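You operate a simulated robot arm through the tools that you are given. There is no shell and no other tool. Be economical: measure what you need, move in short steps, check, and stop when the job is done.

You are at the controls of a simulated robot arm. One attempt, no reset.

TASK
Start the optical machine: cover off, power, then computer, then back light.
Fine: lay the cover on the wooden table and push the stage back in. Where these are worked on the way, their far stop is far enough and under half their travel is too little: stage.
Where things are to end (x, y in the base frame): grey cover within 60 mm of [180, 1410].

The check looks at the end state, three seconds after you hand in, the way a careful person would. Anything else that was tipped, shoved, dropped, spilled or broken makes it a failure. A push-on lid holds only when it is set on centred and level and pressed home; a screw cap is set on level and turned clockwise until tight.

THE ROBOT
A 6-joint arm with a two-finger parallel gripper on a trunk, on a base that drives. Base frame: it is fixed to the floor where the robot stands at the start and does not move with it; the origin is under the middle of the robot, x ahead of it, y to its left, z up. Lengths are in mm, angles in degrees, forces in N, time in s.
With the tool pointing down near the work surface it reaches from about 260 to 680 mm from the robot's upright axis, wherever it stands. Its first joint turns from -166.0 to 166.0 degrees. Places, roughly: grey power button [300, 700, 800]; light knob [700, -200, 900]; old screen [600, 700, 1100]; red power switch [500, 300, 900]; stage [600, 100, 900]; wooden table [400, 1500, 700]. Payload 4.1 kg.
Tool frame: the origin (TCP) lies between the finger pads and is the grasp point; the fingertips stand 23 mm ahead of it; z points along the fingers, y is the line along which they close. The gripper opens to 94 mm. The fingers are 38 mm wide and 10 mm thick; the gripper's body (54 by 96 mm) begins 39 mm behind the TCP.
Orientation is that of the tool frame in the base frame, as a unit quaternion [w, x, y, z]. With the fingers straight down and closing along the base's y, the tool's x points along the base's -x, its y along +y and its z along -z.

THE INTERFACE
- The arm moves only by the tool move_arm. Its argument "commands" is a list of rows, each an object (a shift or turn left out is 0, a gripper value left out holds the last) with "turn": the turn, a rotation vector about the tool's x, y, z in units of 8 degrees (1.0 is 8 degrees), a list of three; "translation": the shift along the tool's x, y, z in units of 40 mm (1.0 is 40 mm), a list of three; "jaw": the closure, from 0 (fully open) to 1 (shut). In form: [{"turn": [rx, ry, rz], "translation": [dx, dy, dz], "jaw": jaw}, ...]. A call has 1 to 20 rows; each row shifts and turns the commanded pose from where the row before left it, along the tool's axes as they then stand. A call with a number of a shift or a turn outside -1 to 1 is refused whole. Each row takes 0.2 s and may step no farther than 50 mm and 8.6 degrees from the row before; otherwise, or with a gripper value out of range, the whole call is refused. Where a pose cannot be reached the arm comes as near as it can. A force on the tool above 60 N (or 10 N above the force at the start of the call, whichever is more), or a blocked arm, ends the call early, and 0.2 s more pass. The fingers move at their own pace (about 45 mm/s each) and stop on an object; they squeeze with about 31 N. The grip force told is the motor's: it shows also when the fingers shut on nothing. Time passes only in rows, and 0.2 s behind the last, so rows that do not move let the fingers close. The reply holds the time, the measured pose of the TCP, the force on the tool along the base axes, the opening and the grip force, in the units named above and with some noise, with the torque about the TCP (base axes, N m) and any sound that the robot's microphone picked up.
- Cameras (640 x 400 px; columns grow to the right, rows downward): "scene" is now at [18.6, 164.6, 1531]; the picture's right is [0.12, -0.99, 0.00], its down [-0.74, -0.09, -0.67] and it looks along [0.67, 0.08, -0.74] (base axes); focal length 271 px, centre (320, 200). "wrist" rides on the gripper at [86, 16, -74] in the tool frame; the picture's right is [-0.18, 0.98, 0.00], its down [-0.58, -0.11, -0.81] and it looks along [-0.79, -0.15, 0.59] (tool axes); focal length 243 px, centre (320, 200). There is no depth. A picture from a camera that has moved, and an enlarged one, comes with that camera's place and axes in the base frame and with its lens. The place of the scene camera against the robot may be out by one fixed shift of up to 18 mm in any direction.
- get_image(camera): a new picture of that camera. It takes no simulated time.
- move_column(by): slides the trunk up (or, below 0, down) by that many mm; the arm and the scene camera ride with it, the base frame stays. It gives what a move gives, with no picture.
- drive_base(legs): drives the robot by 1 to 6 legs, each [ahead, turn to the left] in mm and degrees, along the robot's own axes; the way and the turn of a leg run together, so that a leg with both is an arc; at most 1500 mm and 180 degrees a leg. The arm and the cameras ride along, it lands a little off, and it stops where it bumps. It gives what a move gives.
- aim_head(pan, tilt): turns the head with the scene camera to pan (to the left, within 155 degrees either way) and tilt (down, from -29 to 69), counted from straight ahead of the robot. It gives what a move gives.
- zoom(camera, box): a new picture of the part [left, top, right, bottom] of that camera's present view, enlarged. It takes no simulated time.
- job_done(): hands the job in; it is judged then, once.

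Work in short steps. Places have to be worked out from the pictures, the camera data and where the tool is seen: move nearer, look again, correct. Check each grasp and each placing, and mend what went wrong. You have 120 turns and 90 pictures in all, those below and enlarged ones among them. Open the gripper and draw the arm clear of the work before you hand the job in, unless the task says otherwise; then end with one line.

The tools are called after "Request:" as a command line: name --argument value ..., lists and objects as JSON in quotes. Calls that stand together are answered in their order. move_arm: Moves the arm, as the interface text tells. Its arguments: {"type":"object","properties":{"commands":{"type":"array","items":{"type":"object","properties":{"turn":{"type":"array","items":{"type":"number"}},"translation":{"type":"array","items":{"type":"number"}},"jaw":{"type":"number"}}}}},"required":["commands"]} The other tools are called the same way: move_column (by) slides the trunk up or down; drive_base (legs) drives the base; aim_head (pan, tilt) turns the head that bears the scene camera; get_image (camera) takes a picture; zoom (camera, box) takes an enlarged picture of a part of a camera's view; job_done () hands the job in.

At the start:

```text
t: 0.0
ee_pos: [258.1, 233.0, 1223.4]
ee_rot: [0.0, 0.0, 1.0, 0.0]
wrist_force: [-0.4, -0.3, -0.3]
torque: [-0.04, -0.01, -0.01]
gripper_width: 94.3
grip_force: 0.1
trunk travel left (down, up): [-500.0, 90.0]
robot x, y, heading: [-0.6, 1.5, 0.2]
head pan, tilt: [6.8, 47.9]
```

scene: 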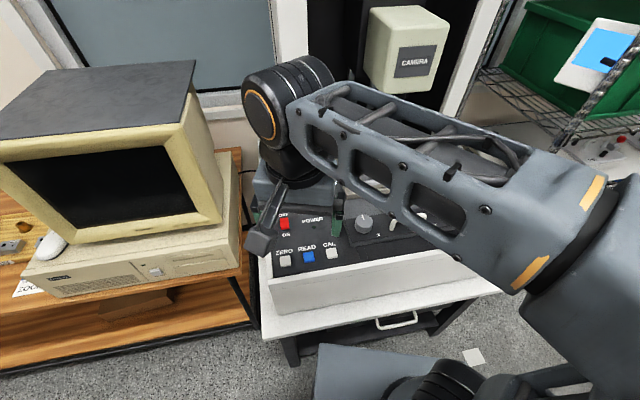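
wrist: 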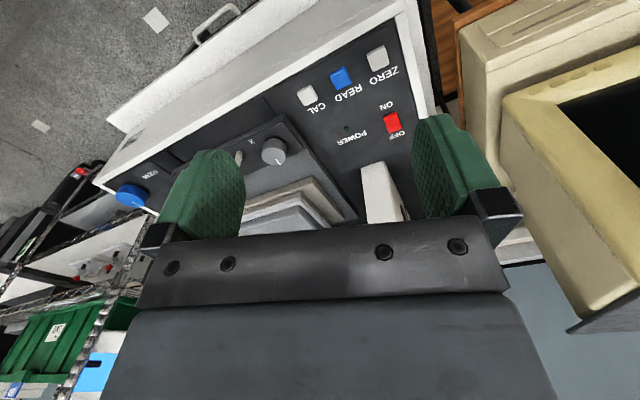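

The arm hides much of the machine; I look around with the head to find the cover, knob, stage and table.

Request:
aim_head --pan -20 --tilt 40

Request:
get_image --camera "scene"

Request:
aim_head --pan 80 --tilt 35

Request:
get_image --camera "scene"

```text
t: 0.9
ee_pos: [258.0, 234.2, 1223.1]
ee_rot: [0.001, 0.0, 1.0, 0.0]
wrist_force: [0.5, 0.2, 0.3]
torque: [-0.02, 0.0, 0.01]
gripper_width: 93.9
grip_force: 0.0
trunk travel left (down, up): [-500.0, 90.0]
robot x, y, heading: [1.2, -0.4, 0.1]
head pan, tilt: [-20.0, 40.0]
```

```text
87 pictures are left
camera scene: at [20.2, 126.3, 1542.2], right [-0.34, -0.94, 0.0], down [-0.6, 0.22, -0.77], along [0.72, -0.26, -0.64], focal length 271 px, centre (320, 200)
```

scene: 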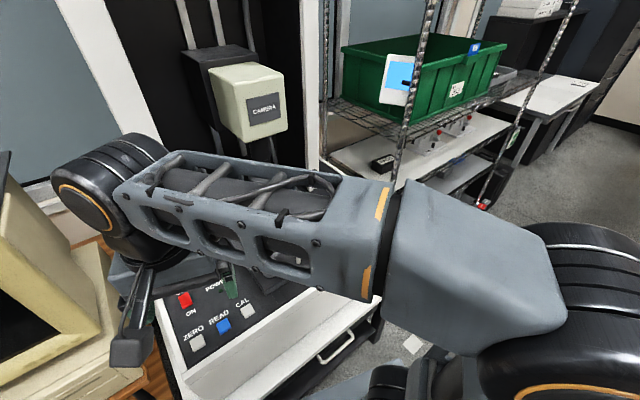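

```text
t: 2.7
ee_pos: [257.9, 232.4, 1224.0]
ee_rot: [0.001, 0.0, 1.0, 0.001]
wrist_force: [-0.9, 0.1, -0.3]
torque: [0.0, 0.02, 0.01]
gripper_width: 93.9
grip_force: 0.0
trunk travel left (down, up): [-500.0, 90.0]
robot x, y, heading: [1.7, -0.8, -0.3]
head pan, tilt: [80.0, 35.0]
```

```text
86 pictures are left
camera scene: at [-44.4, 242.0, 1549.8], right [0.98, -0.17, 0.0], down [-0.1, -0.56, -0.82], along [0.14, 0.81, -0.57], focal length 271 px, centre (320, 200)
```

scene: 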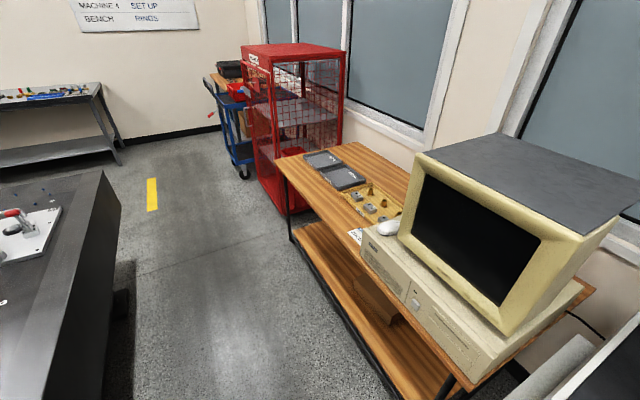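

I zoom the wrist view on the machine and the scene view on the table.

Request:
zoom --camera "wrist" --box '[60, 0, 460, 250]'

Request:
zoom --camera "scene" --box '[250, 120, 640, 364]'

```text
1.60 times, centred on (260, 125) of wrist
camera zoom: at [172.0, 247.9, 1299.1], right [0.18, 0.98, 0.0], down [0.58, -0.11, 0.81], along [0.79, -0.15, -0.59], focal length 388 px, centre (416, 320)
```

zoom: 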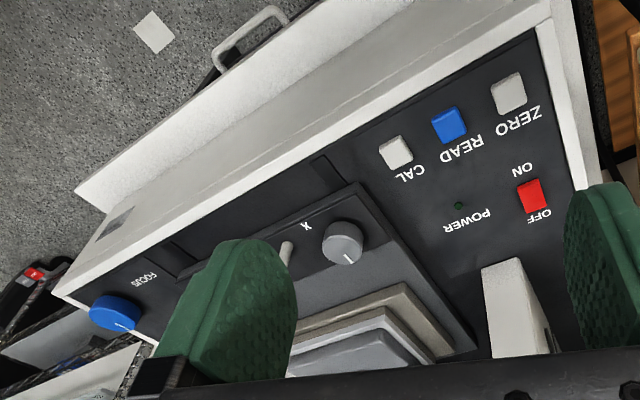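

```text
1.64 times, centred on (445, 242) of scene
camera zoom: at [-44.4, 242.0, 1549.8], right [0.98, -0.17, 0.0], down [-0.1, -0.56, -0.82], along [0.14, 0.81, -0.57], focal length 444 px, centre (115, 131)
```

zoom: 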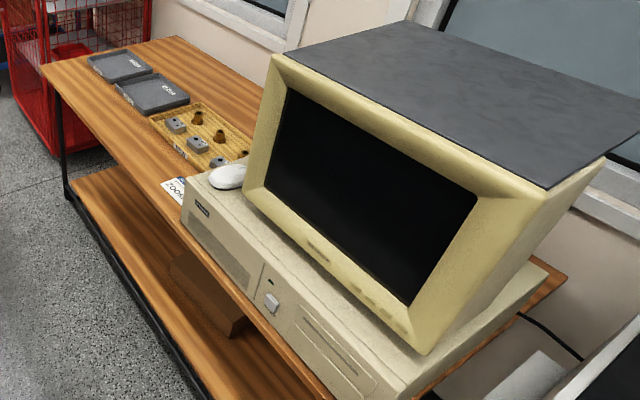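

The cover probably lies on the stage under the arm. I swing the tool left and back to clear the view of the machine.

Request:
move_arm --commands '[{"translation": [0.8, 0.5, 0]}, {"translation": [0.8, 0.5, 0]}, {"translation": [0.8, 0.5, 0]}, {"translation": [0.8, 0.6, 0]}, {"translation": [0.8, 0.7, 0]}, {"translation": [0.8, 0.7, 0]}, {"translation": [0.8, 0.7, 0]}, {"translation": [0.6, 0.7, 0]}]'

Request:
aim_head --pan -5 --tilt 45

Request:
get_image --camera "scene"

```text
t: 4.5
ee_pos: [8.3, 428.8, 1222.0]
ee_rot: [0.0, 0.0, 1.0, -0.002]
wrist_force: [-0.2, 1.1, -0.3]
torque: [0.0, -0.04, 0.01]
gripper_width: 93.9
grip_force: 0.2
trunk travel left (down, up): [-500.0, 90.0]
robot x, y, heading: [1.6, 1.3, 0.1]
head pan, tilt: [80.0, 35.0]
```

```text
t: 6.1
ee_pos: [9.2, 429.2, 1221.9]
ee_rot: [0.0, 0.0, 1.0, 0.0]
wrist_force: [-1.3, -0.8, -0.7]
torque: [-0.04, -0.02, 0.05]
gripper_width: 93.9
grip_force: 0.0
trunk travel left (down, up): [-500.0, 90.0]
robot x, y, heading: [2.5, 0.9, 0.1]
head pan, tilt: [-5.0, 45.0]
```

```text
83 pictures are left
camera scene: at [21.2, 148.4, 1535.0], right [-0.09, -1.0, 0.0], down [-0.7, 0.06, -0.71], along [0.7, -0.06, -0.71], focal length 271 px, centre (320, 200)
```

scene: 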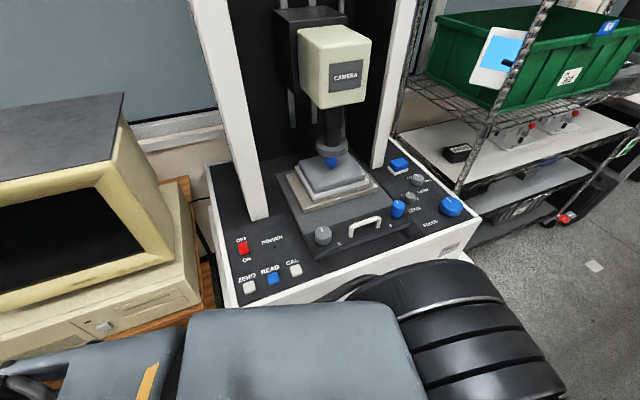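

Request:
zoom --camera "scene" --box '[210, 100, 480, 270]'

Request:
zoom --camera "scene" --box '[270, 130, 410, 220]'

Request:
zoom --camera "scene" --box '[370, 140, 480, 230]'

```text
2.35 times, centred on (345, 185) of scene
camera zoom: at [21.2, 148.4, 1535.0], right [-0.09, -1.0, 0.0], down [-0.7, 0.06, -0.71], along [0.7, -0.06, -0.71], focal length 637 px, centre (261, 235)
```

zoom: 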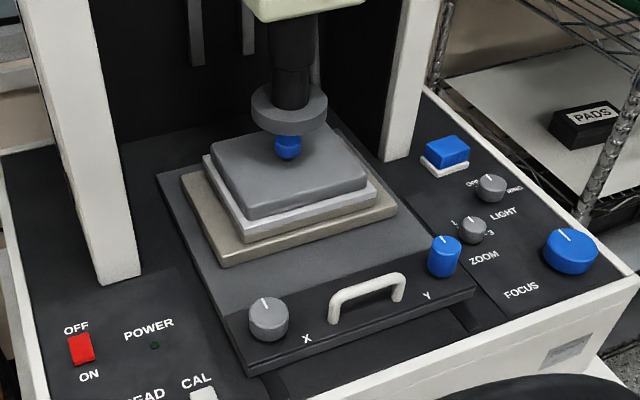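

```text
4.44 times, centred on (340, 175) of scene
camera zoom: at [21.2, 148.4, 1535.0], right [-0.09, -1.0, 0.0], down [-0.7, 0.06, -0.71], along [0.7, -0.06, -0.71], focal length 1204 px, centre (231, 311)
```

zoom: 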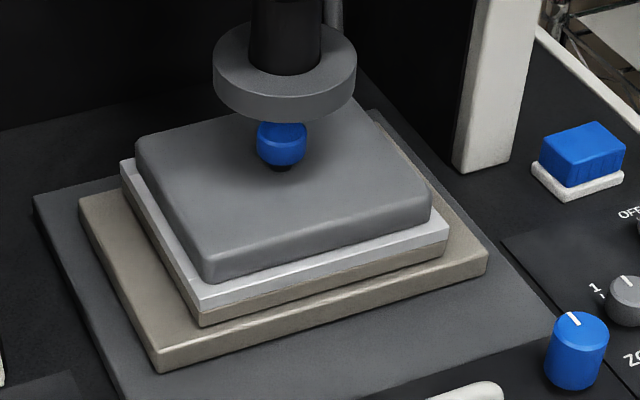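

```text
4.44 times, centred on (425, 185) of scene
camera zoom: at [21.2, 148.4, 1535.0], right [-0.09, -1.0, 0.0], down [-0.7, 0.06, -0.71], along [0.7, -0.06, -0.71], focal length 1204 px, centre (-147, 267)
```

zoom: 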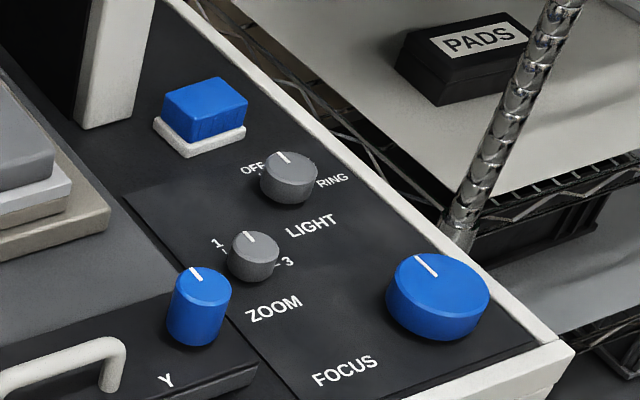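

The grey cover (blue knob) sits on the stage under the lens, so the stage must be pulled out by its white handle, cover lifted, stage pushed back. I bring the tool back ahead, then turn it so the fingers close along base x.

Request:
move_arm --commands '[{"translation": [-0.8, -0.6, 0]}, {"translation": [-0.8, -0.6, 0]}, {"translation": [-0.8, -0.6, 0]}, {"translation": [-0.8, -0.6, 0]}, {"translation": [-0.8, -0.8, 0]}, {"translation": [-0.8, -0.8, 0]}, {"translation": [-0.8, -0.8, 0]}, {"translation": [-0.8, -0.8, 0]}, {"translation": [-0.8, -0.8, 0]}, {"translation": [-0.8, -0.8, 0]}, {"translation": [-0.8, -0.8, 0]}, {"translation": [-0.7, -0.8, 0]}, {"translation": [-0.7, -0.8, 0]}]'

Request:
move_arm --commands '[{"turn": [0, 0, 1]}, {"turn": [0, 0, 1]}, {"turn": [0, 0, 1]}, {"turn": [0, 0, 1]}, {"turn": [0, 0, 1]}, {"turn": [0, 0, 1]}, {"turn": [0, 0, 1]}, {"turn": [0, 0, 1]}, {"turn": [0, 0, 1]}, {"turn": [0, 0, 1]}, {"turn": [0, 0, 1]}, {"turn": [0, 0, 0.25]}]'

Request:
get_image --camera "wrist"

Request:
get_image --camera "scene"

```text
t: 8.9
ee_pos: [418.8, 43.2, 1223.0]
ee_rot: [-0.001, 0.001, 1.0, 0.001]
wrist_force: [1.4, 0.2, 0.6]
torque: [0.0, -0.01, -0.01]
gripper_width: 94.0
grip_force: 0.0
trunk travel left (down, up): [-500.0, 90.0]
robot x, y, heading: [2.0, -0.6, -0.1]
head pan, tilt: [-5.0, 45.0]
```

```text
t: 11.5
ee_pos: [417.7, 44.3, 1223.9]
ee_rot: [0.0, 0.707, 0.707, 0.0]
wrist_force: [0.4, -0.3, 1.1]
torque: [-0.02, -0.01, 0.0]
gripper_width: 93.8
grip_force: 0.1
trunk travel left (down, up): [-500.0, 90.0]
robot x, y, heading: [3.4, 1.8, 0.1]
head pan, tilt: [-5.0, 45.0]
```

```text
79 pictures are left
camera wrist: at [435.0, 130.1, 1299.2], right [0.98, -0.19, 0.0], down [-0.11, -0.58, 0.81], along [-0.15, -0.79, -0.59], focal length 243 px, centre (320, 200)
```

wrist: 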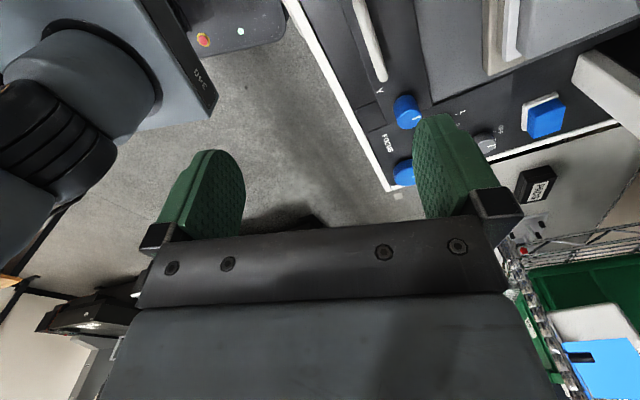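

```text
78 pictures are left
camera scene: at [21.3, 148.2, 1535.0], right [-0.09, -1.0, 0.0], down [-0.7, 0.06, -0.71], along [0.7, -0.06, -0.71], focal length 271 px, centre (320, 200)
```

scene: 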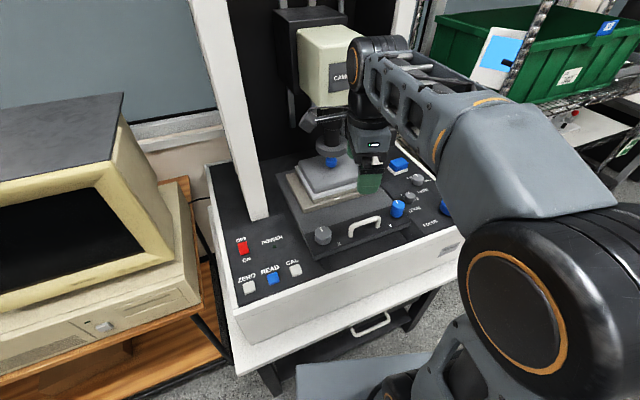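

I go lower and closer to the handle for a better wrist look.

Request:
move_arm --commands '[{"translation": [0, 0.4, 0.8]}, {"translation": [0, 0.4, 0.8]}, {"translation": [0, 0.3, 0.7]}, {"translation": [0, 0, 0.7]}]'

Request:
get_image --camera "wrist"

Request:
get_image --camera "scene"

```text
t: 12.5
ee_pos: [461.6, 44.3, 1102.5]
ee_rot: [0.0, 0.707, 0.707, 0.0]
wrist_force: [1.2, 0.7, -0.2]
torque: [-0.02, 0.05, -0.02]
gripper_width: 93.9
grip_force: 0.1
trunk travel left (down, up): [-500.0, 90.0]
robot x, y, heading: [-0.4, -0.9, -0.1]
head pan, tilt: [-5.0, 45.0]
```

```text
77 pictures are left
camera wrist: at [478.3, 130.7, 1178.9], right [0.98, -0.18, 0.0], down [-0.11, -0.58, 0.81], along [-0.15, -0.79, -0.59], focal length 243 px, centre (320, 200)
```

wrist: 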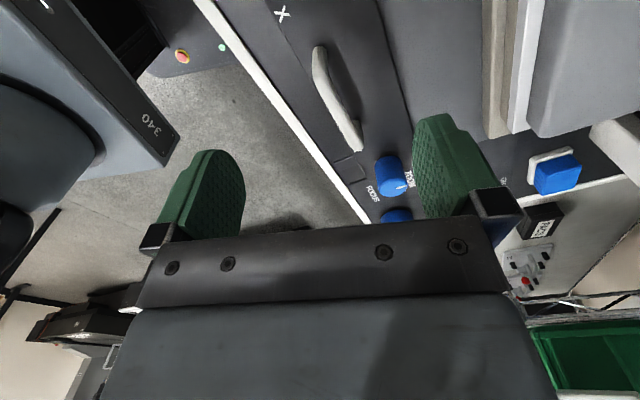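

```text
76 pictures are left
camera scene: at [21.5, 148.2, 1535.0], right [-0.09, -1.0, 0.0], down [-0.7, 0.06, -0.71], along [0.7, -0.06, -0.71], focal length 271 px, centre (320, 200)
```

scene: 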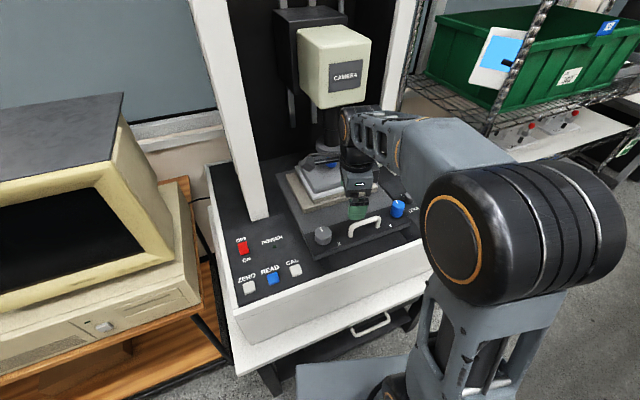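

The machine is yawed about 18.5° (inward direction ≈ (0.95, 0.32)). I turn the tool to match and centre over the handle estimate (472, 3, ~980).

Request:
move_arm --commands '[{"turn": [0, 0, -1]}, {"turn": [0, 0, -1]}, {"turn": [0, 0, -0.31]}, {"translation": [-0.52, -0.06, 0]}, {"translation": [-0.52, -0.06, 0]}, {}]'

Request:
get_image --camera "wrist"

Request:
zoom --camera "scene" --box '[290, 140, 450, 260]'

```text
t: 13.9
ee_pos: [471.5, 5.0, 1102.1]
ee_rot: [0.0, 0.585, 0.811, -0.001]
wrist_force: [0.3, 0.2, 0.3]
torque: [0.01, 0.03, 0.01]
gripper_width: 94.1
grip_force: 0.1
trunk travel left (down, up): [-500.0, 90.0]
robot x, y, heading: [0.1, -0.4, -0.2]
head pan, tilt: [-5.0, 45.0]
```

```text
75 pictures are left
camera wrist: at [459.7, 90.2, 1178.4], right [0.99, 0.14, 0.0], down [0.08, -0.59, 0.81], along [0.11, -0.8, -0.59], focal length 243 px, centre (320, 200)
```

wrist: 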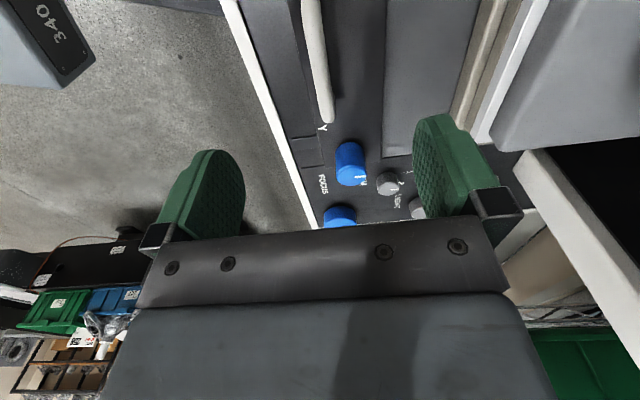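

```text
3.33 times, centred on (370, 200) of scene
camera zoom: at [21.3, 148.1, 1535.0], right [-0.09, -1.0, 0.0], down [-0.7, 0.06, -0.71], along [0.7, -0.06, -0.71], focal length 903 px, centre (153, 200)
```

zoom: 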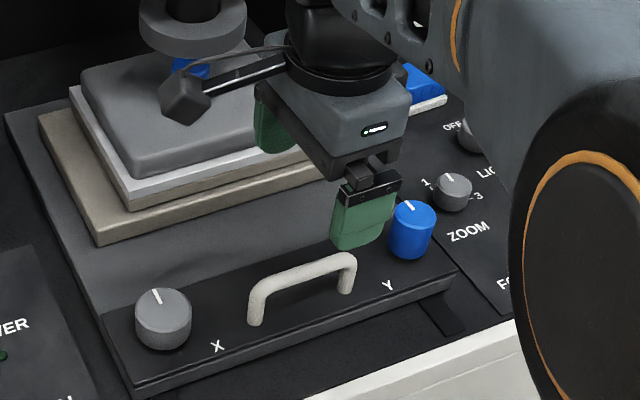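

Handle is about 20 mm toward the machine's right and nearly centred in the jaws. I shift and lower to tip height just over it, then look.

Request:
move_arm --commands '[{"translation": [-0.5, -0.1, 0]}, {"translation": [0, 0, 0.7]}, {"translation": [0, 0, 0.7]}, {"translation": [0, 0, 0.7]}, {}]'

Request:
get_image --camera "wrist"

Request:
zoom --camera "scene" --box '[290, 140, 450, 260]'

```text
t: 15.1
ee_pos: [473.8, -15.7, 1018.5]
ee_rot: [0.0, 0.584, 0.812, 0.0]
wrist_force: [0.3, 0.7, -1.1]
torque: [0.0, -0.02, -0.03]
gripper_width: 93.8
grip_force: 0.0
trunk travel left (down, up): [-500.0, 90.0]
robot x, y, heading: [-0.0, -1.8, -0.0]
head pan, tilt: [-5.0, 45.0]
```

```text
73 pictures are left
camera wrist: at [461.7, 70.4, 1094.3], right [0.99, 0.14, 0.0], down [0.08, -0.59, 0.81], along [0.11, -0.8, -0.59], focal length 243 px, centre (320, 200)
```

wrist: 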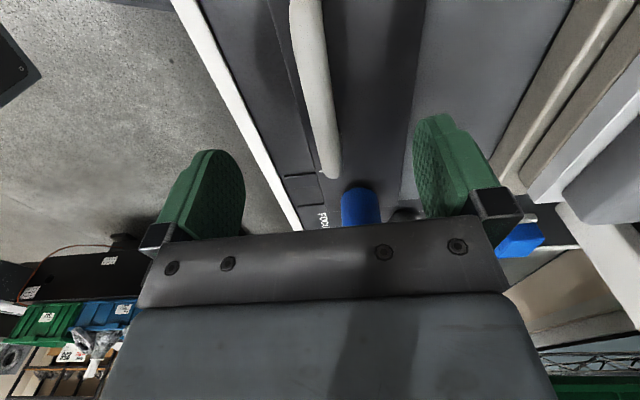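

```text
3.33 times, centred on (370, 200) of scene
camera zoom: at [21.4, 148.2, 1535.0], right [-0.09, -1.0, 0.0], down [-0.7, 0.06, -0.71], along [0.7, -0.06, -0.71], focal length 903 px, centre (153, 200)
```

zoom: 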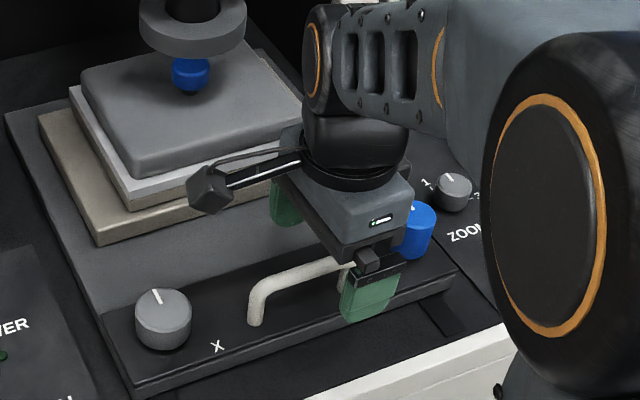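

The bar is between the fingers, centre about 15 mm to the left; I shift and lower 28 mm, then close.

Request:
move_arm --commands '[{"translation": [0.35, -0.05, 0]}, {"translation": [0, 0, 0.35]}, {"translation": [0, 0, 0.35]}, {}]'

Request:
zoom --camera "scene" --box '[290, 140, 450, 260]'

Request:
get_image --camera "wrist"

```text
t: 16.1
ee_pos: [466.1, -3.5, 990.8]
ee_rot: [0.0, 0.584, 0.812, 0.001]
wrist_force: [-0.6, -0.6, -0.7]
torque: [0.07, 0.03, -0.01]
gripper_width: 94.0
grip_force: 0.0
trunk travel left (down, up): [-500.0, 90.0]
robot x, y, heading: [0.5, 2.2, -0.0]
head pan, tilt: [-5.0, 45.0]
```

```text
3.33 times, centred on (370, 200) of scene
camera zoom: at [21.3, 148.2, 1535.0], right [-0.09, -1.0, 0.0], down [-0.7, 0.06, -0.71], along [0.7, -0.06, -0.71], focal length 903 px, centre (153, 200)
```

zoom: 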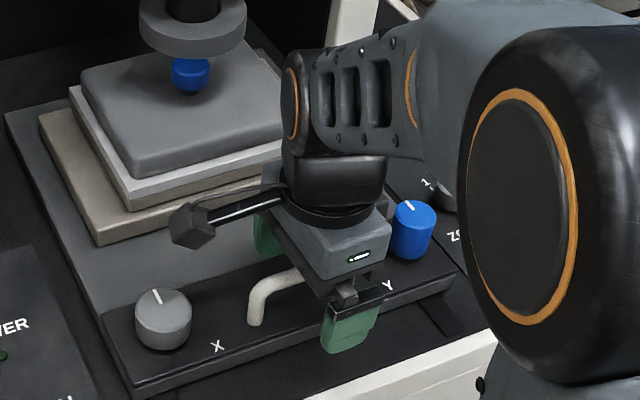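

```text
70 pictures are left
camera wrist: at [455.0, 82.6, 1066.4], right [0.99, 0.14, 0.0], down [0.08, -0.59, 0.81], along [0.11, -0.8, -0.59], focal length 243 px, centre (320, 200)
```

wrist: 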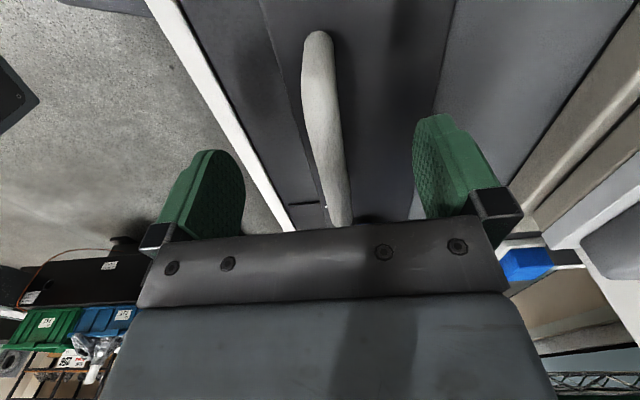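

Bar well between the fingers; lower 14 mm more and close gently.

Request:
move_arm --commands '[{"translation": [0, 0, 0.35]}, {}, {"jaw": 0.6}, {"jaw": 0.6}, {"jaw": 1}, {"jaw": 1}, {"jaw": 1}, {"jaw": 1}]'

Request:
zoom --camera "scene" --box '[290, 140, 450, 260]'

```text
t: 17.9
ee_pos: [468.2, -3.2, 977.8]
ee_rot: [0.001, 0.586, 0.81, -0.001]
wrist_force: [10.0, 5.0, 3.9]
torque: [-1.04, -0.14, -1.6]
gripper_width: 12.8
grip_force: 45.8
trunk travel left (down, up): [-500.0, 90.0]
robot x, y, heading: [0.4, 0.6, 0.1]
head pan, tilt: [-5.0, 45.0]
```

```text
3.33 times, centred on (370, 200) of scene
camera zoom: at [22.5, 149.0, 1534.9], right [-0.09, -1.0, 0.0], down [-0.7, 0.06, -0.71], along [0.7, -0.06, -0.71], focal length 903 px, centre (153, 200)
```

zoom: 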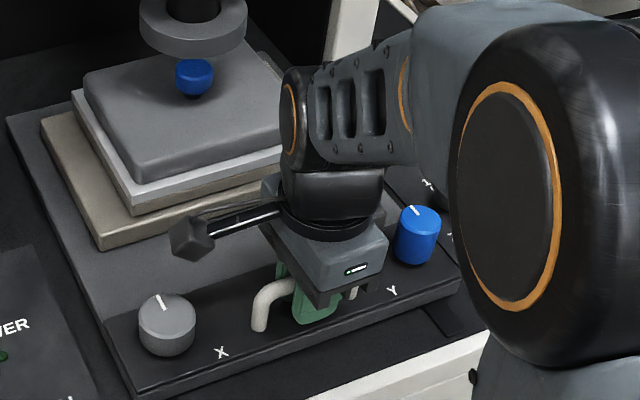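

Grip holds a 12.8 mm bar. Pull out along tool −y in small steps, watching lateral force.

Request:
move_arm --commands '[{"translation": [0, -0.3, 0]}, {"translation": [0, -0.4, 0]}, {"translation": [0, -0.4, 0]}, {"translation": [0, -0.4, 0]}]'

Request:
zoom --camera "scene" --box '[250, 120, 450, 270]'

```text
t: 18.9
ee_pos: [407.9, -22.0, 977.0]
ee_rot: [-0.001, 0.585, 0.811, -0.001]
wrist_force: [-5.1, 3.1, 5.5]
torque: [0.11, -0.04, -1.76]
gripper_width: 13.2
grip_force: 45.0
trunk travel left (down, up): [-500.0, 90.0]
robot x, y, heading: [-1.7, -2.4, 0.2]
head pan, tilt: [-5.0, 45.0]
```

```text
2.67 times, centred on (350, 195) of scene
camera zoom: at [20.0, 148.7, 1535.0], right [-0.09, -1.0, 0.0], down [-0.7, 0.06, -0.71], along [0.7, -0.06, -0.71], focal length 722 px, centre (240, 213)
```

zoom: 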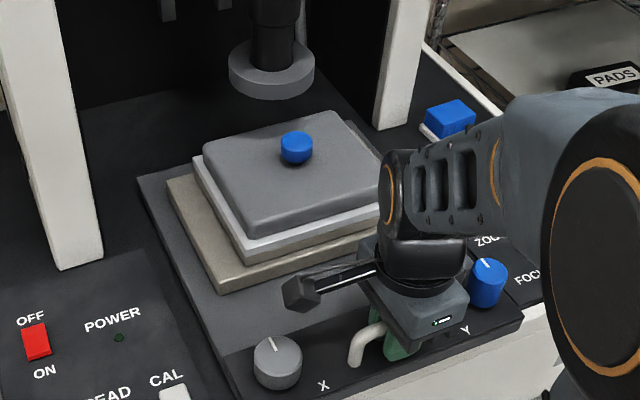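

The stage slides freely; keep pulling toward its stop.

Request:
move_arm --commands '[{"translation": [0, -0.4, 0]}, {"translation": [0, -0.4, 0]}, {"translation": [0, -0.4, 0]}, {"translation": [0, -0.4, 0]}, {"translation": [0, -0.4, 0]}, {}]'

Request:
get_image --camera "scene"

```text
t: 20.3
ee_pos: [333.1, -46.6, 977.5]
ee_rot: [-0.002, 0.585, 0.811, -0.001]
wrist_force: [-6.6, 12.6, -20.0]
torque: [-0.8, -0.21, -1.65]
gripper_width: 13.2
grip_force: 45.0
trunk travel left (down, up): [-500.0, 90.0]
robot x, y, heading: [-1.8, -0.3, -0.2]
head pan, tilt: [-5.0, 45.0]
```

```text
67 pictures are left
camera scene: at [21.4, 149.9, 1534.5], right [-0.09, -1.0, 0.0], down [-0.7, 0.06, -0.71], along [0.7, -0.06, -0.71], focal length 271 px, centre (320, 200)
```

scene: 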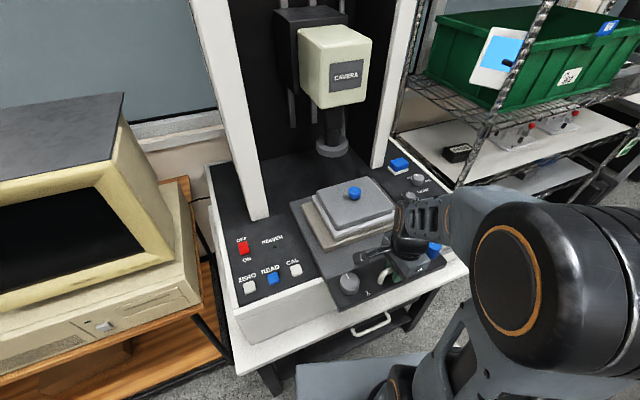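

Cover is clear of the lens. A bit more to see whether the stop is there.

Request:
move_arm --commands '[{"translation": [0, -0.3, 0]}, {"translation": [0, -0.3, 0]}, {}]'

```text
t: 20.8
ee_pos: [331.4, -48.1, 978.4]
ee_rot: [0.007, 0.585, 0.811, 0.005]
wrist_force: [26.7, 19.6, -22.9]
torque: [0.39, 0.53, -1.61]
gripper_width: 12.8
grip_force: 45.2
trunk travel left (down, up): [-500.0, 90.0]
robot x, y, heading: [1.3, 2.6, 0.5]
head pan, tilt: [-5.0, 45.0]
stopped in row 2: the force on the tool passed its limit at 66 N (the readings are from after the stop); the commanded pose is now the measured one
```

The stage is at its outer stop (~145 mm). Release and lift straight up, then view the cover.

Request:
move_arm --commands '[{"jaw": 0.4}, {}, {}, {"translation": [0, 0, -0.5]}, {"translation": [0, 0, -1]}, {"translation": [0, 0, -1]}, {"translation": [0, 0, -1]}, {"translation": [0, 0, -1], "jaw": 0}, {}]'

Request:
get_image --camera "wrist"

Request:
zoom --camera "scene" --box '[250, 130, 490, 310]'

```text
t: 22.8
ee_pos: [321.8, -51.9, 1161.2]
ee_rot: [0.007, 0.584, 0.812, 0.006]
wrist_force: [-0.2, -0.4, 0.2]
torque: [-0.01, 0.01, -0.01]
gripper_width: 94.1
grip_force: 0.0
trunk travel left (down, up): [-500.0, 90.0]
robot x, y, heading: [0.8, 0.0, 0.5]
head pan, tilt: [-5.0, 45.0]
```

```text
66 pictures are left
camera wrist: at [309.1, 33.9, 1236.4], right [0.99, 0.14, 0.02], down [0.07, -0.59, 0.81], along [0.12, -0.8, -0.59], focal length 243 px, centre (320, 200)
```

wrist: 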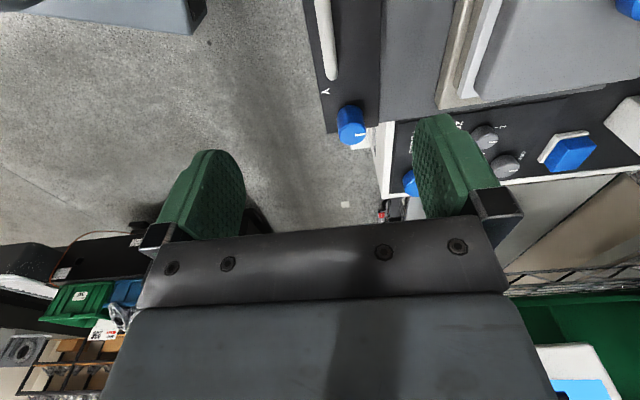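

```text
2.22 times, centred on (370, 220) of scene
camera zoom: at [21.2, 148.4, 1535.0], right [-0.08, -1.0, 0.0], down [-0.7, 0.06, -0.71], along [0.7, -0.06, -0.71], focal length 602 px, centre (209, 156)
```

zoom: 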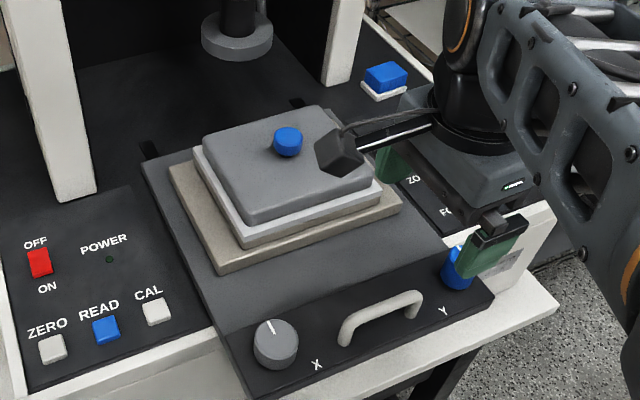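

Knob is at about (548, 17, 1025). I move above it at z≈1120 and check.

Request:
move_arm --commands '[{"translation": [0, 0.95, 0.2]}, {"translation": [0, 0.95, 0.2]}, {"translation": [0, 0.95, 0.2]}, {"translation": [-0.05, 0.95, 0.1]}, {"translation": [-0.05, 0.9, 0]}, {"translation": [-0.05, 0.8, 0]}, {}]'

Request:
get_image --camera "wrist"

Request:
zoom --camera "scene" --box '[250, 60, 490, 240]'

```text
t: 24.4
ee_pos: [535.1, 13.0, 1136.5]
ee_rot: [0.006, 0.584, 0.812, 0.006]
wrist_force: [-0.2, 0.3, 0.4]
torque: [0.02, 0.02, 0.01]
gripper_width: 94.0
grip_force: 0.1
trunk travel left (down, up): [-500.0, 90.0]
robot x, y, heading: [0.8, -2.7, 0.0]
head pan, tilt: [-5.0, 45.0]
```

```text
64 pictures are left
camera wrist: at [521.3, 98.6, 1211.2], right [0.99, 0.14, 0.02], down [0.07, -0.59, 0.81], along [0.12, -0.8, -0.59], focal length 243 px, centre (320, 200)
```

wrist: 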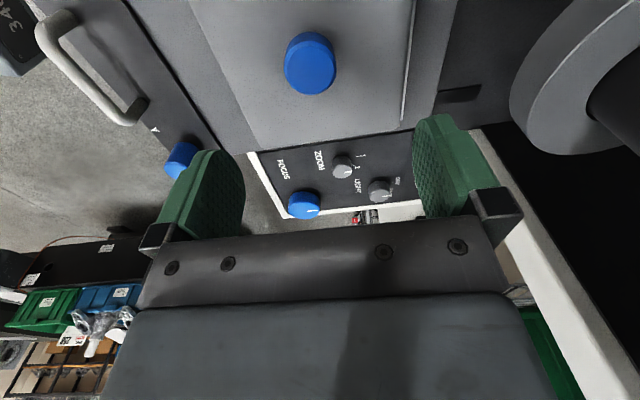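

```text
2.22 times, centred on (370, 150) of scene
camera zoom: at [21.5, 148.5, 1535.0], right [-0.08, -1.0, 0.0], down [-0.7, 0.06, -0.71], along [0.7, -0.06, -0.71], focal length 602 px, centre (209, 311)
```

zoom: 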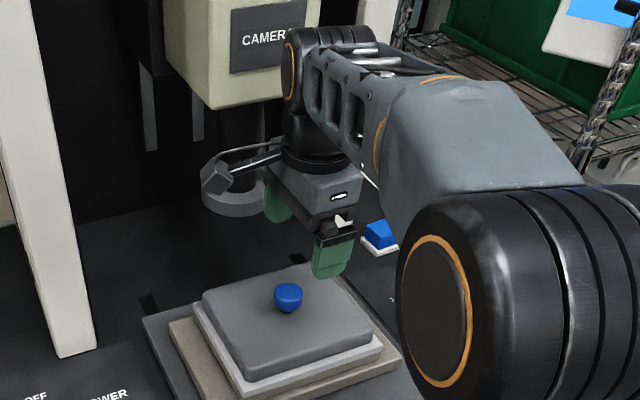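

Knob refined to ≈(528, 22), top z≈1040. I level the tool, shift and lower to z≈1065, then check.

Request:
move_arm --commands '[{"turn": [0.12, 0.02, 0], "translation": [0.27, -0.1, 0.4]}, {"translation": [0, 0, 0.7]}, {"translation": [0, 0, 0.6]}, {}]'

Request:
get_image --camera "wrist"

Request:
zoom --camera "scene" --box '[270, 100, 430, 220]'

```text
t: 25.4
ee_pos: [528.6, 21.2, 1066.1]
ee_rot: [0.001, 0.583, 0.812, 0.0]
wrist_force: [-0.3, 0.3, 0.4]
torque: [-0.04, -0.03, 0.01]
gripper_width: 93.8
grip_force: 0.1
trunk travel left (down, up): [-500.0, 90.0]
robot x, y, heading: [0.0, 0.2, 0.1]
head pan, tilt: [-5.0, 45.0]
```

```text
62 pictures are left
camera wrist: at [515.8, 108.1, 1142.0], right [0.99, 0.14, 0.0], down [0.08, -0.58, 0.81], along [0.11, -0.8, -0.59], focal length 243 px, centre (320, 200)
```

wrist: 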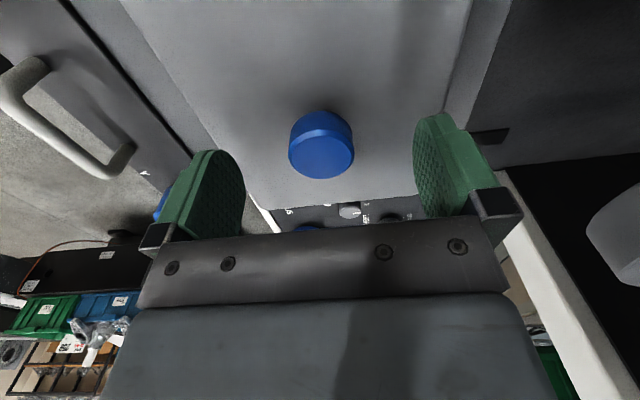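

```text
3.33 times, centred on (350, 160) of scene
camera zoom: at [21.4, 148.5, 1535.0], right [-0.08, -1.0, 0.0], down [-0.7, 0.06, -0.71], along [0.7, -0.06, -0.71], focal length 903 px, centre (220, 333)
```

zoom: 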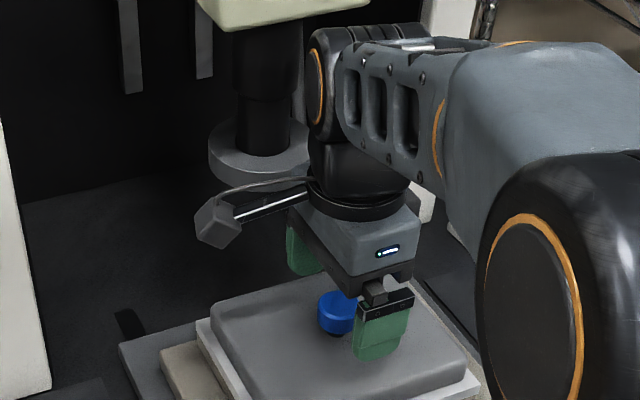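

Well centred. Lower in small steps toward knob centre (~1040), then look before closing.

Request:
move_arm --commands '[{"translation": [0, 0, 0.3]}, {"translation": [0, 0, 0.25]}, {}]'

Request:
zoom --camera "scene" --box '[310, 150, 400, 218]'

Request:
get_image --camera "wrist"

```text
t: 26.2
ee_pos: [527.1, 21.4, 1045.6]
ee_rot: [0.001, 0.584, 0.812, -0.001]
wrist_force: [-0.7, 0.0, 0.7]
torque: [0.04, 0.0, 0.01]
gripper_width: 94.0
grip_force: 0.0
trunk travel left (down, up): [-500.0, 90.0]
robot x, y, heading: [0.7, -1.7, -0.1]
head pan, tilt: [-5.0, 45.0]
```

```text
5.88 times, centred on (355, 184) of scene
camera zoom: at [21.3, 148.4, 1535.0], right [-0.08, -1.0, 0.0], down [-0.7, 0.06, -0.71], along [0.7, -0.06, -0.71], focal length 1593 px, centre (114, 294)
```

zoom: 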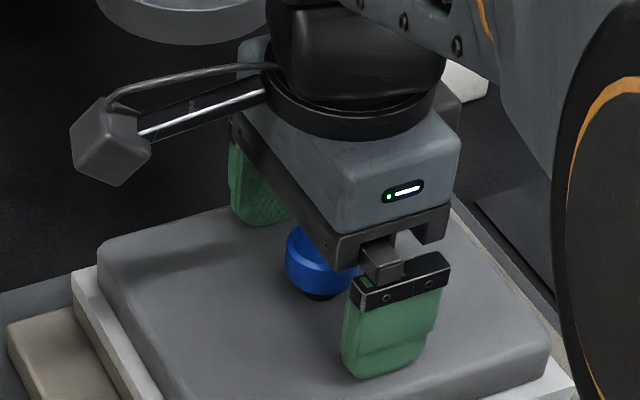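

```text
59 pictures are left
camera wrist: at [515.5, 108.0, 1120.8], right [0.99, 0.14, 0.0], down [0.08, -0.58, 0.81], along [0.11, -0.8, -0.59], focal length 243 px, centre (320, 200)
```

wrist: 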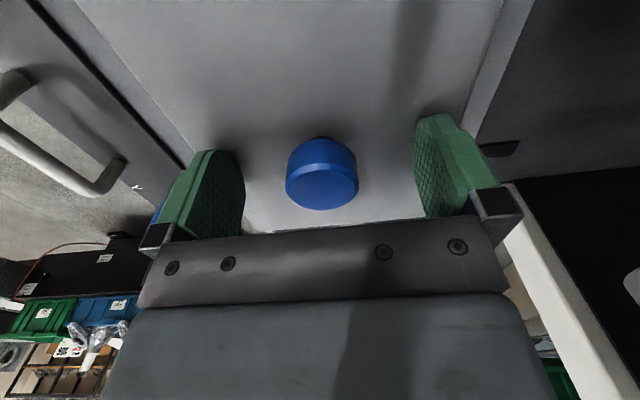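

Lower 10 mm more and close on the knob.

Request:
move_arm --commands '[{"translation": [0, 0, 0.15]}, {"translation": [0, 0, 0.1]}, {}, {"jaw": 0.5}, {"jaw": 0.5}, {"jaw": 1}, {"jaw": 1}, {"jaw": 1}, {"jaw": 1}]'

Request:
zoom --camera "scene" --box '[310, 150, 400, 218]'

```text
t: 26.8
ee_pos: [529.6, 23.5, 1045.1]
ee_rot: [0.009, 0.583, 0.812, 0.006]
wrist_force: [0.5, 2.1, 27.5]
torque: [-0.03, 1.46, -0.12]
gripper_width: 93.5
grip_force: 0.0
trunk travel left (down, up): [-500.0, 90.0]
robot x, y, heading: [-1.1, -0.8, 0.3]
head pan, tilt: [-5.0, 45.0]
stopped in row 3: the force on the tool passed its limit at 65 N (the readings are from after the stop); the commanded pose is now the measured one
```

```text
5.88 times, centred on (355, 184) of scene
camera zoom: at [19.6, 148.8, 1534.9], right [-0.08, -1.0, 0.0], down [-0.7, 0.06, -0.71], along [0.71, -0.06, -0.71], focal length 1593 px, centre (114, 294)
```

zoom: 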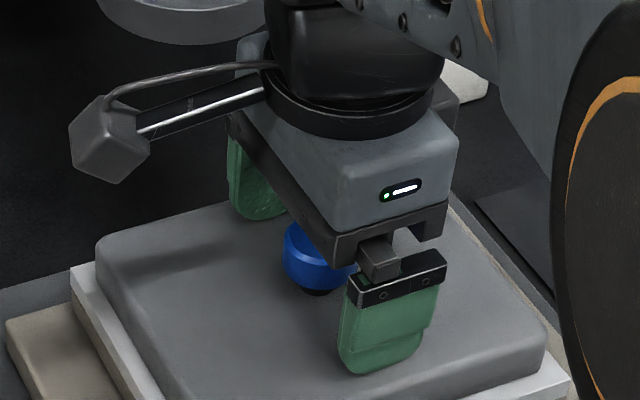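

Fingertips touched the cover top (z≈1021). Back off 4 mm, relevel, and close.

Request:
move_arm --commands '[{"turn": [0.16, 0, 0], "translation": [0, -0.05, -0.1]}, {}, {"jaw": 0.5}, {"jaw": 0.5}, {"jaw": 1}, {"jaw": 1}, {"jaw": 1}, {"jaw": 1}]'

Request:
zoom --camera "scene" --box '[310, 150, 400, 218]'

```text
t: 28.6
ee_pos: [527.7, 21.4, 1046.5]
ee_rot: [-0.001, 0.583, 0.812, -0.006]
wrist_force: [-0.4, -0.2, -0.1]
torque: [0.01, -0.03, 0.0]
gripper_width: 33.4
grip_force: 31.1
trunk travel left (down, up): [-500.0, 90.0]
robot x, y, heading: [1.6, 3.3, 0.2]
head pan, tilt: [-5.0, 45.0]
```

```text
5.88 times, centred on (355, 184) of scene
camera zoom: at [21.4, 148.5, 1535.0], right [-0.08, -1.0, 0.0], down [-0.7, 0.06, -0.71], along [0.7, -0.06, -0.71], focal length 1593 px, centre (114, 294)
```

zoom: 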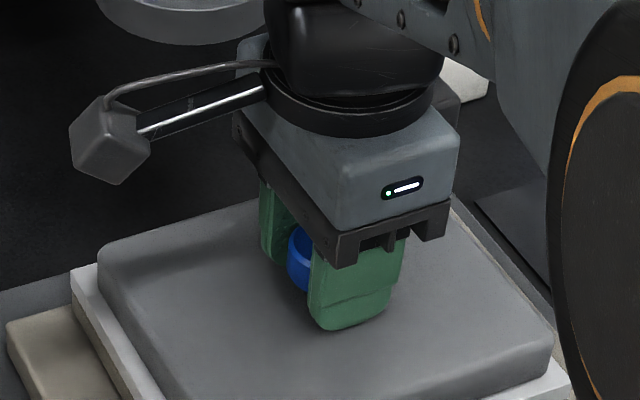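

Knob gripped (33 mm). Lift 60 mm gently.

Request:
move_arm --commands '[{"translation": [0, 0, -0.3]}, {"translation": [0, 0, -0.4]}, {"translation": [0, 0, -0.4]}, {"translation": [0, 0, -0.4]}, {}]'

Request:
zoom --camera "scene" --box '[250, 90, 490, 270]'

```text
t: 29.8
ee_pos: [527.5, 22.7, 1106.7]
ee_rot: [0.0, 0.584, 0.812, -0.006]
wrist_force: [-0.9, -0.1, -0.9]
torque: [-0.03, 0.0, 0.0]
gripper_width: 33.0
grip_force: 31.2
trunk travel left (down, up): [-500.0, 90.0]
robot x, y, heading: [0.2, -2.9, 0.2]
head pan, tilt: [-5.0, 45.0]
```

```text
2.22 times, centred on (370, 180) of scene
camera zoom: at [21.4, 148.4, 1535.0], right [-0.08, -1.0, 0.0], down [-0.7, 0.06, -0.71], along [0.7, -0.06, -0.71], focal length 602 px, centre (209, 244)
```

zoom: 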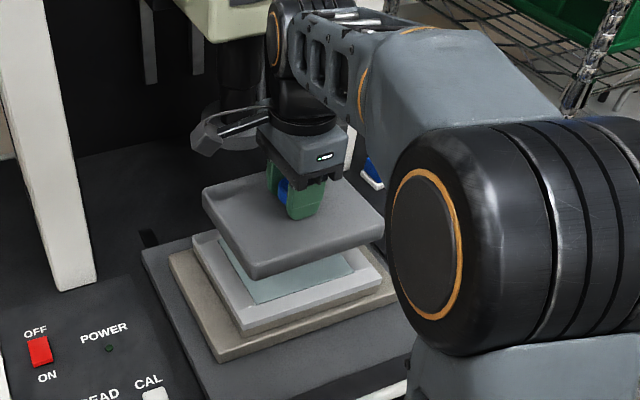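

Cover lifted; the glass stays. Before driving I look at free floor around the robot's left and at the base.

Request:
aim_head --pan 40 --tilt 69

Request:
get_image --camera "scene"

Request:
aim_head --pan 125 --tilt 50

Request:
get_image --camera "scene"

```text
t: 30.9
ee_pos: [527.1, 21.5, 1105.3]
ee_rot: [0.001, 0.584, 0.812, -0.006]
wrist_force: [0.5, 0.0, -1.3]
torque: [-0.02, 0.03, -0.01]
gripper_width: 33.1
grip_force: 30.7
trunk travel left (down, up): [-500.0, 90.0]
robot x, y, heading: [4.6, 2.6, 0.2]
head pan, tilt: [40.0, 68.8]
```

```text
55 pictures are left
camera scene: at [-16.8, 191.3, 1506.1], right [0.64, -0.76, 0.0], down [-0.71, -0.6, -0.36], along [0.28, 0.23, -0.93], focal length 271 px, centre (320, 200)
```

scene: 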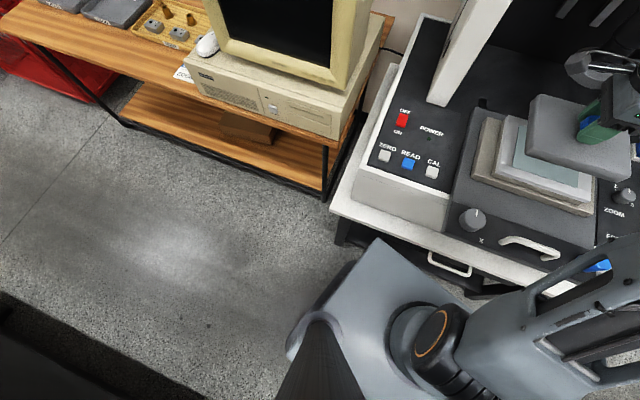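

```text
t: 32.5
ee_pos: [528.4, 21.8, 1107.1]
ee_rot: [0.0, 0.584, 0.812, -0.005]
wrist_force: [-0.1, -0.3, -2.0]
torque: [0.02, -0.01, -0.01]
gripper_width: 33.3
grip_force: 30.6
trunk travel left (down, up): [-500.0, 90.0]
robot x, y, heading: [-1.4, 0.1, 0.3]
head pan, tilt: [125.0, 50.0]
```

```text
54 pictures are left
camera scene: at [-103.9, 218.2, 1528.0], right [0.82, 0.58, 0.0], down [0.44, -0.63, -0.64], along [-0.37, 0.53, -0.77], focal length 271 px, centre (320, 200)
```

scene: 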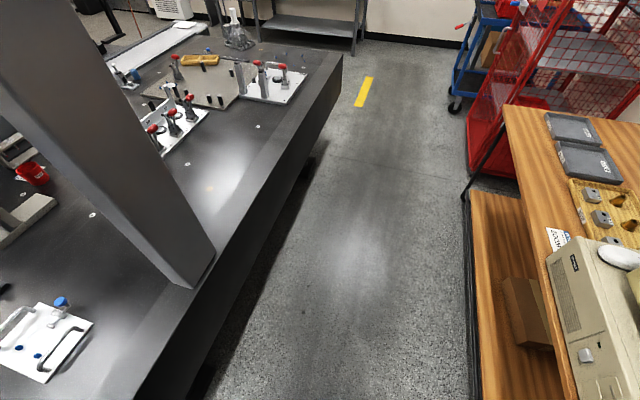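

Aisle runs between bench and table, ~0.93 m wide, along (−0.32, 0.95). I pull the cover in to a carry pose (up 90 mm, back 170 mm).

Request:
move_arm --commands '[{"translation": [0, -0.2, -0.5]}, {"translation": [0, -0.4, -0.5]}, {"translation": [0, -0.5, -0.5]}, {"translation": [0, -0.6, -0.4]}, {"translation": [0, -0.6, -0.3]}, {"translation": [0, -0.6, 0]}, {"translation": [0, -0.6, 0]}, {"translation": [0, -0.4, 0]}, {"translation": [0, -0.3, 0]}, {}]'

Request:
drive_base --legs '[[-60, 0]]'

```text
t: 34.7
ee_pos: [369.2, -30.7, 1194.8]
ee_rot: [0.0, 0.584, 0.812, -0.006]
wrist_force: [0.3, 0.7, -0.5]
torque: [0.0, 0.01, 0.0]
gripper_width: 33.4
grip_force: 30.9
trunk travel left (down, up): [-500.0, 90.0]
robot x, y, heading: [1.7, -1.6, 0.4]
head pan, tilt: [125.0, 50.0]
```

```text
t: 35.7
ee_pos: [308.4, -30.5, 1195.3]
ee_rot: [0.001, 0.584, 0.812, -0.005]
wrist_force: [-0.2, -1.1, -0.7]
torque: [0.01, -0.02, -0.03]
gripper_width: 33.5
grip_force: 30.6
trunk travel left (down, up): [-500.0, 90.0]
robot x, y, heading: [-58.0, -3.2, 0.1]
head pan, tilt: [125.0, 50.0]
```

Reverse worked without a bump. Now turn left 50° and check.

Request:
drive_base --legs '[[0, 50]]'

Request:
drive_base --legs '[[0, 49]]'

Request:
aim_head --pan -20 --tilt 45

Request:
get_image --camera "scene"

```text
t: 38.3
ee_pos: [202.9, 259.9, 1196.2]
ee_rot: [0.002, 0.192, 0.981, -0.004]
wrist_force: [-0.6, -0.2, -0.9]
torque: [0.01, 0.0, 0.01]
gripper_width: 33.3
grip_force: 30.9
trunk travel left (down, up): [-500.0, 90.0]
robot x, y, heading: [-63.8, 1.4, 49.5]
head pan, tilt: [125.0, 50.0]
```

```text
t: 40.9
ee_pos: [-82.2, 370.5, 1195.8]
ee_rot: [0.004, -0.231, 0.973, -0.003]
wrist_force: [0.5, -0.5, -1.1]
torque: [-0.01, 0.01, -0.01]
gripper_width: 33.0
grip_force: 30.5
trunk travel left (down, up): [-500.0, 90.0]
robot x, y, heading: [-55.9, 1.0, 98.6]
head pan, tilt: [125.0, 50.0]
```

```text
t: 43.2
ee_pos: [-82.6, 369.8, 1196.4]
ee_rot: [0.004, -0.231, 0.973, -0.003]
wrist_force: [-0.1, 0.2, -0.4]
torque: [-0.03, 0.03, 0.0]
gripper_width: 32.9
grip_force: 31.1
trunk travel left (down, up): [-500.0, 90.0]
robot x, y, heading: [-62.3, -2.1, 98.1]
head pan, tilt: [-20.0, 45.0]
```

```text
53 pictures are left
camera scene: at [-199.5, -15.2, 1535.0], right [0.98, -0.2, 0.0], down [-0.14, -0.69, -0.71], along [0.14, 0.69, -0.71], focal length 271 px, centre (320, 200)
```

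scene: 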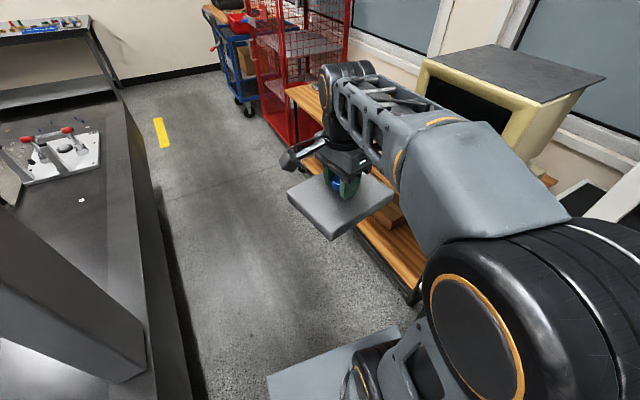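

Clear path. Drive 650, then the rest.

Request:
drive_base --legs '[[650, 0.5]]'

Request:
drive_base --legs '[[620, 0]]'

Request:
aim_head --pan -80 --tilt 50

Request:
get_image --camera "scene"

```text
t: 46.8
ee_pos: [-185.6, 1011.6, 1195.2]
ee_rot: [0.004, -0.237, 0.972, -0.003]
wrist_force: [0.3, -0.1, -1.2]
torque: [0.05, -0.02, 0.02]
gripper_width: 33.3
grip_force: 31.1
trunk travel left (down, up): [-500.0, 90.0]
robot x, y, heading: [-155.7, 641.5, 99.1]
head pan, tilt: [-20.0, 45.0]
```

```text
t: 50.3
ee_pos: [-283.0, 1629.8, 1196.0]
ee_rot: [0.004, -0.238, 0.971, -0.004]
wrist_force: [-0.1, -0.1, -0.7]
torque: [0.01, -0.01, -0.02]
gripper_width: 33.1
grip_force: 30.7
trunk travel left (down, up): [-500.0, 90.0]
robot x, y, heading: [-256.3, 1257.3, 99.1]
head pan, tilt: [-20.0, 45.0]
```

```text
t: 51.6
ee_pos: [-283.7, 1627.9, 1194.6]
ee_rot: [0.005, -0.238, 0.971, -0.004]
wrist_force: [0.6, 1.3, -1.1]
torque: [0.01, 0.02, 0.0]
gripper_width: 33.0
grip_force: 31.4
trunk travel left (down, up): [-500.0, 90.0]
robot x, y, heading: [-256.0, 1261.4, 99.0]
head pan, tilt: [-80.0, 50.0]
```

```text
52 pictures are left
camera scene: at [-338.7, 1187.8, 1528.1], right [0.33, -0.94, 0.0], down [-0.72, -0.25, -0.64], along [0.61, 0.21, -0.77], focal length 271 px, centre (320, 200)
```

scene: 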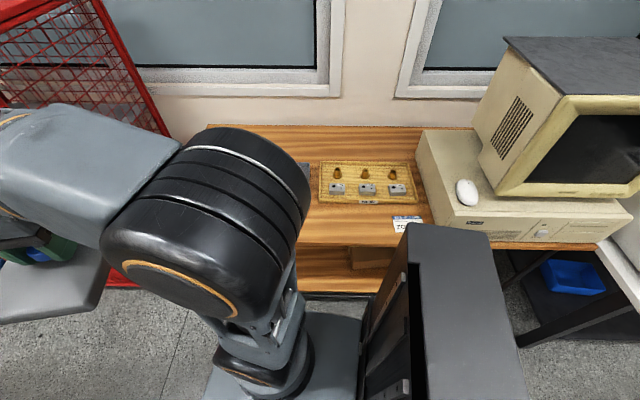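

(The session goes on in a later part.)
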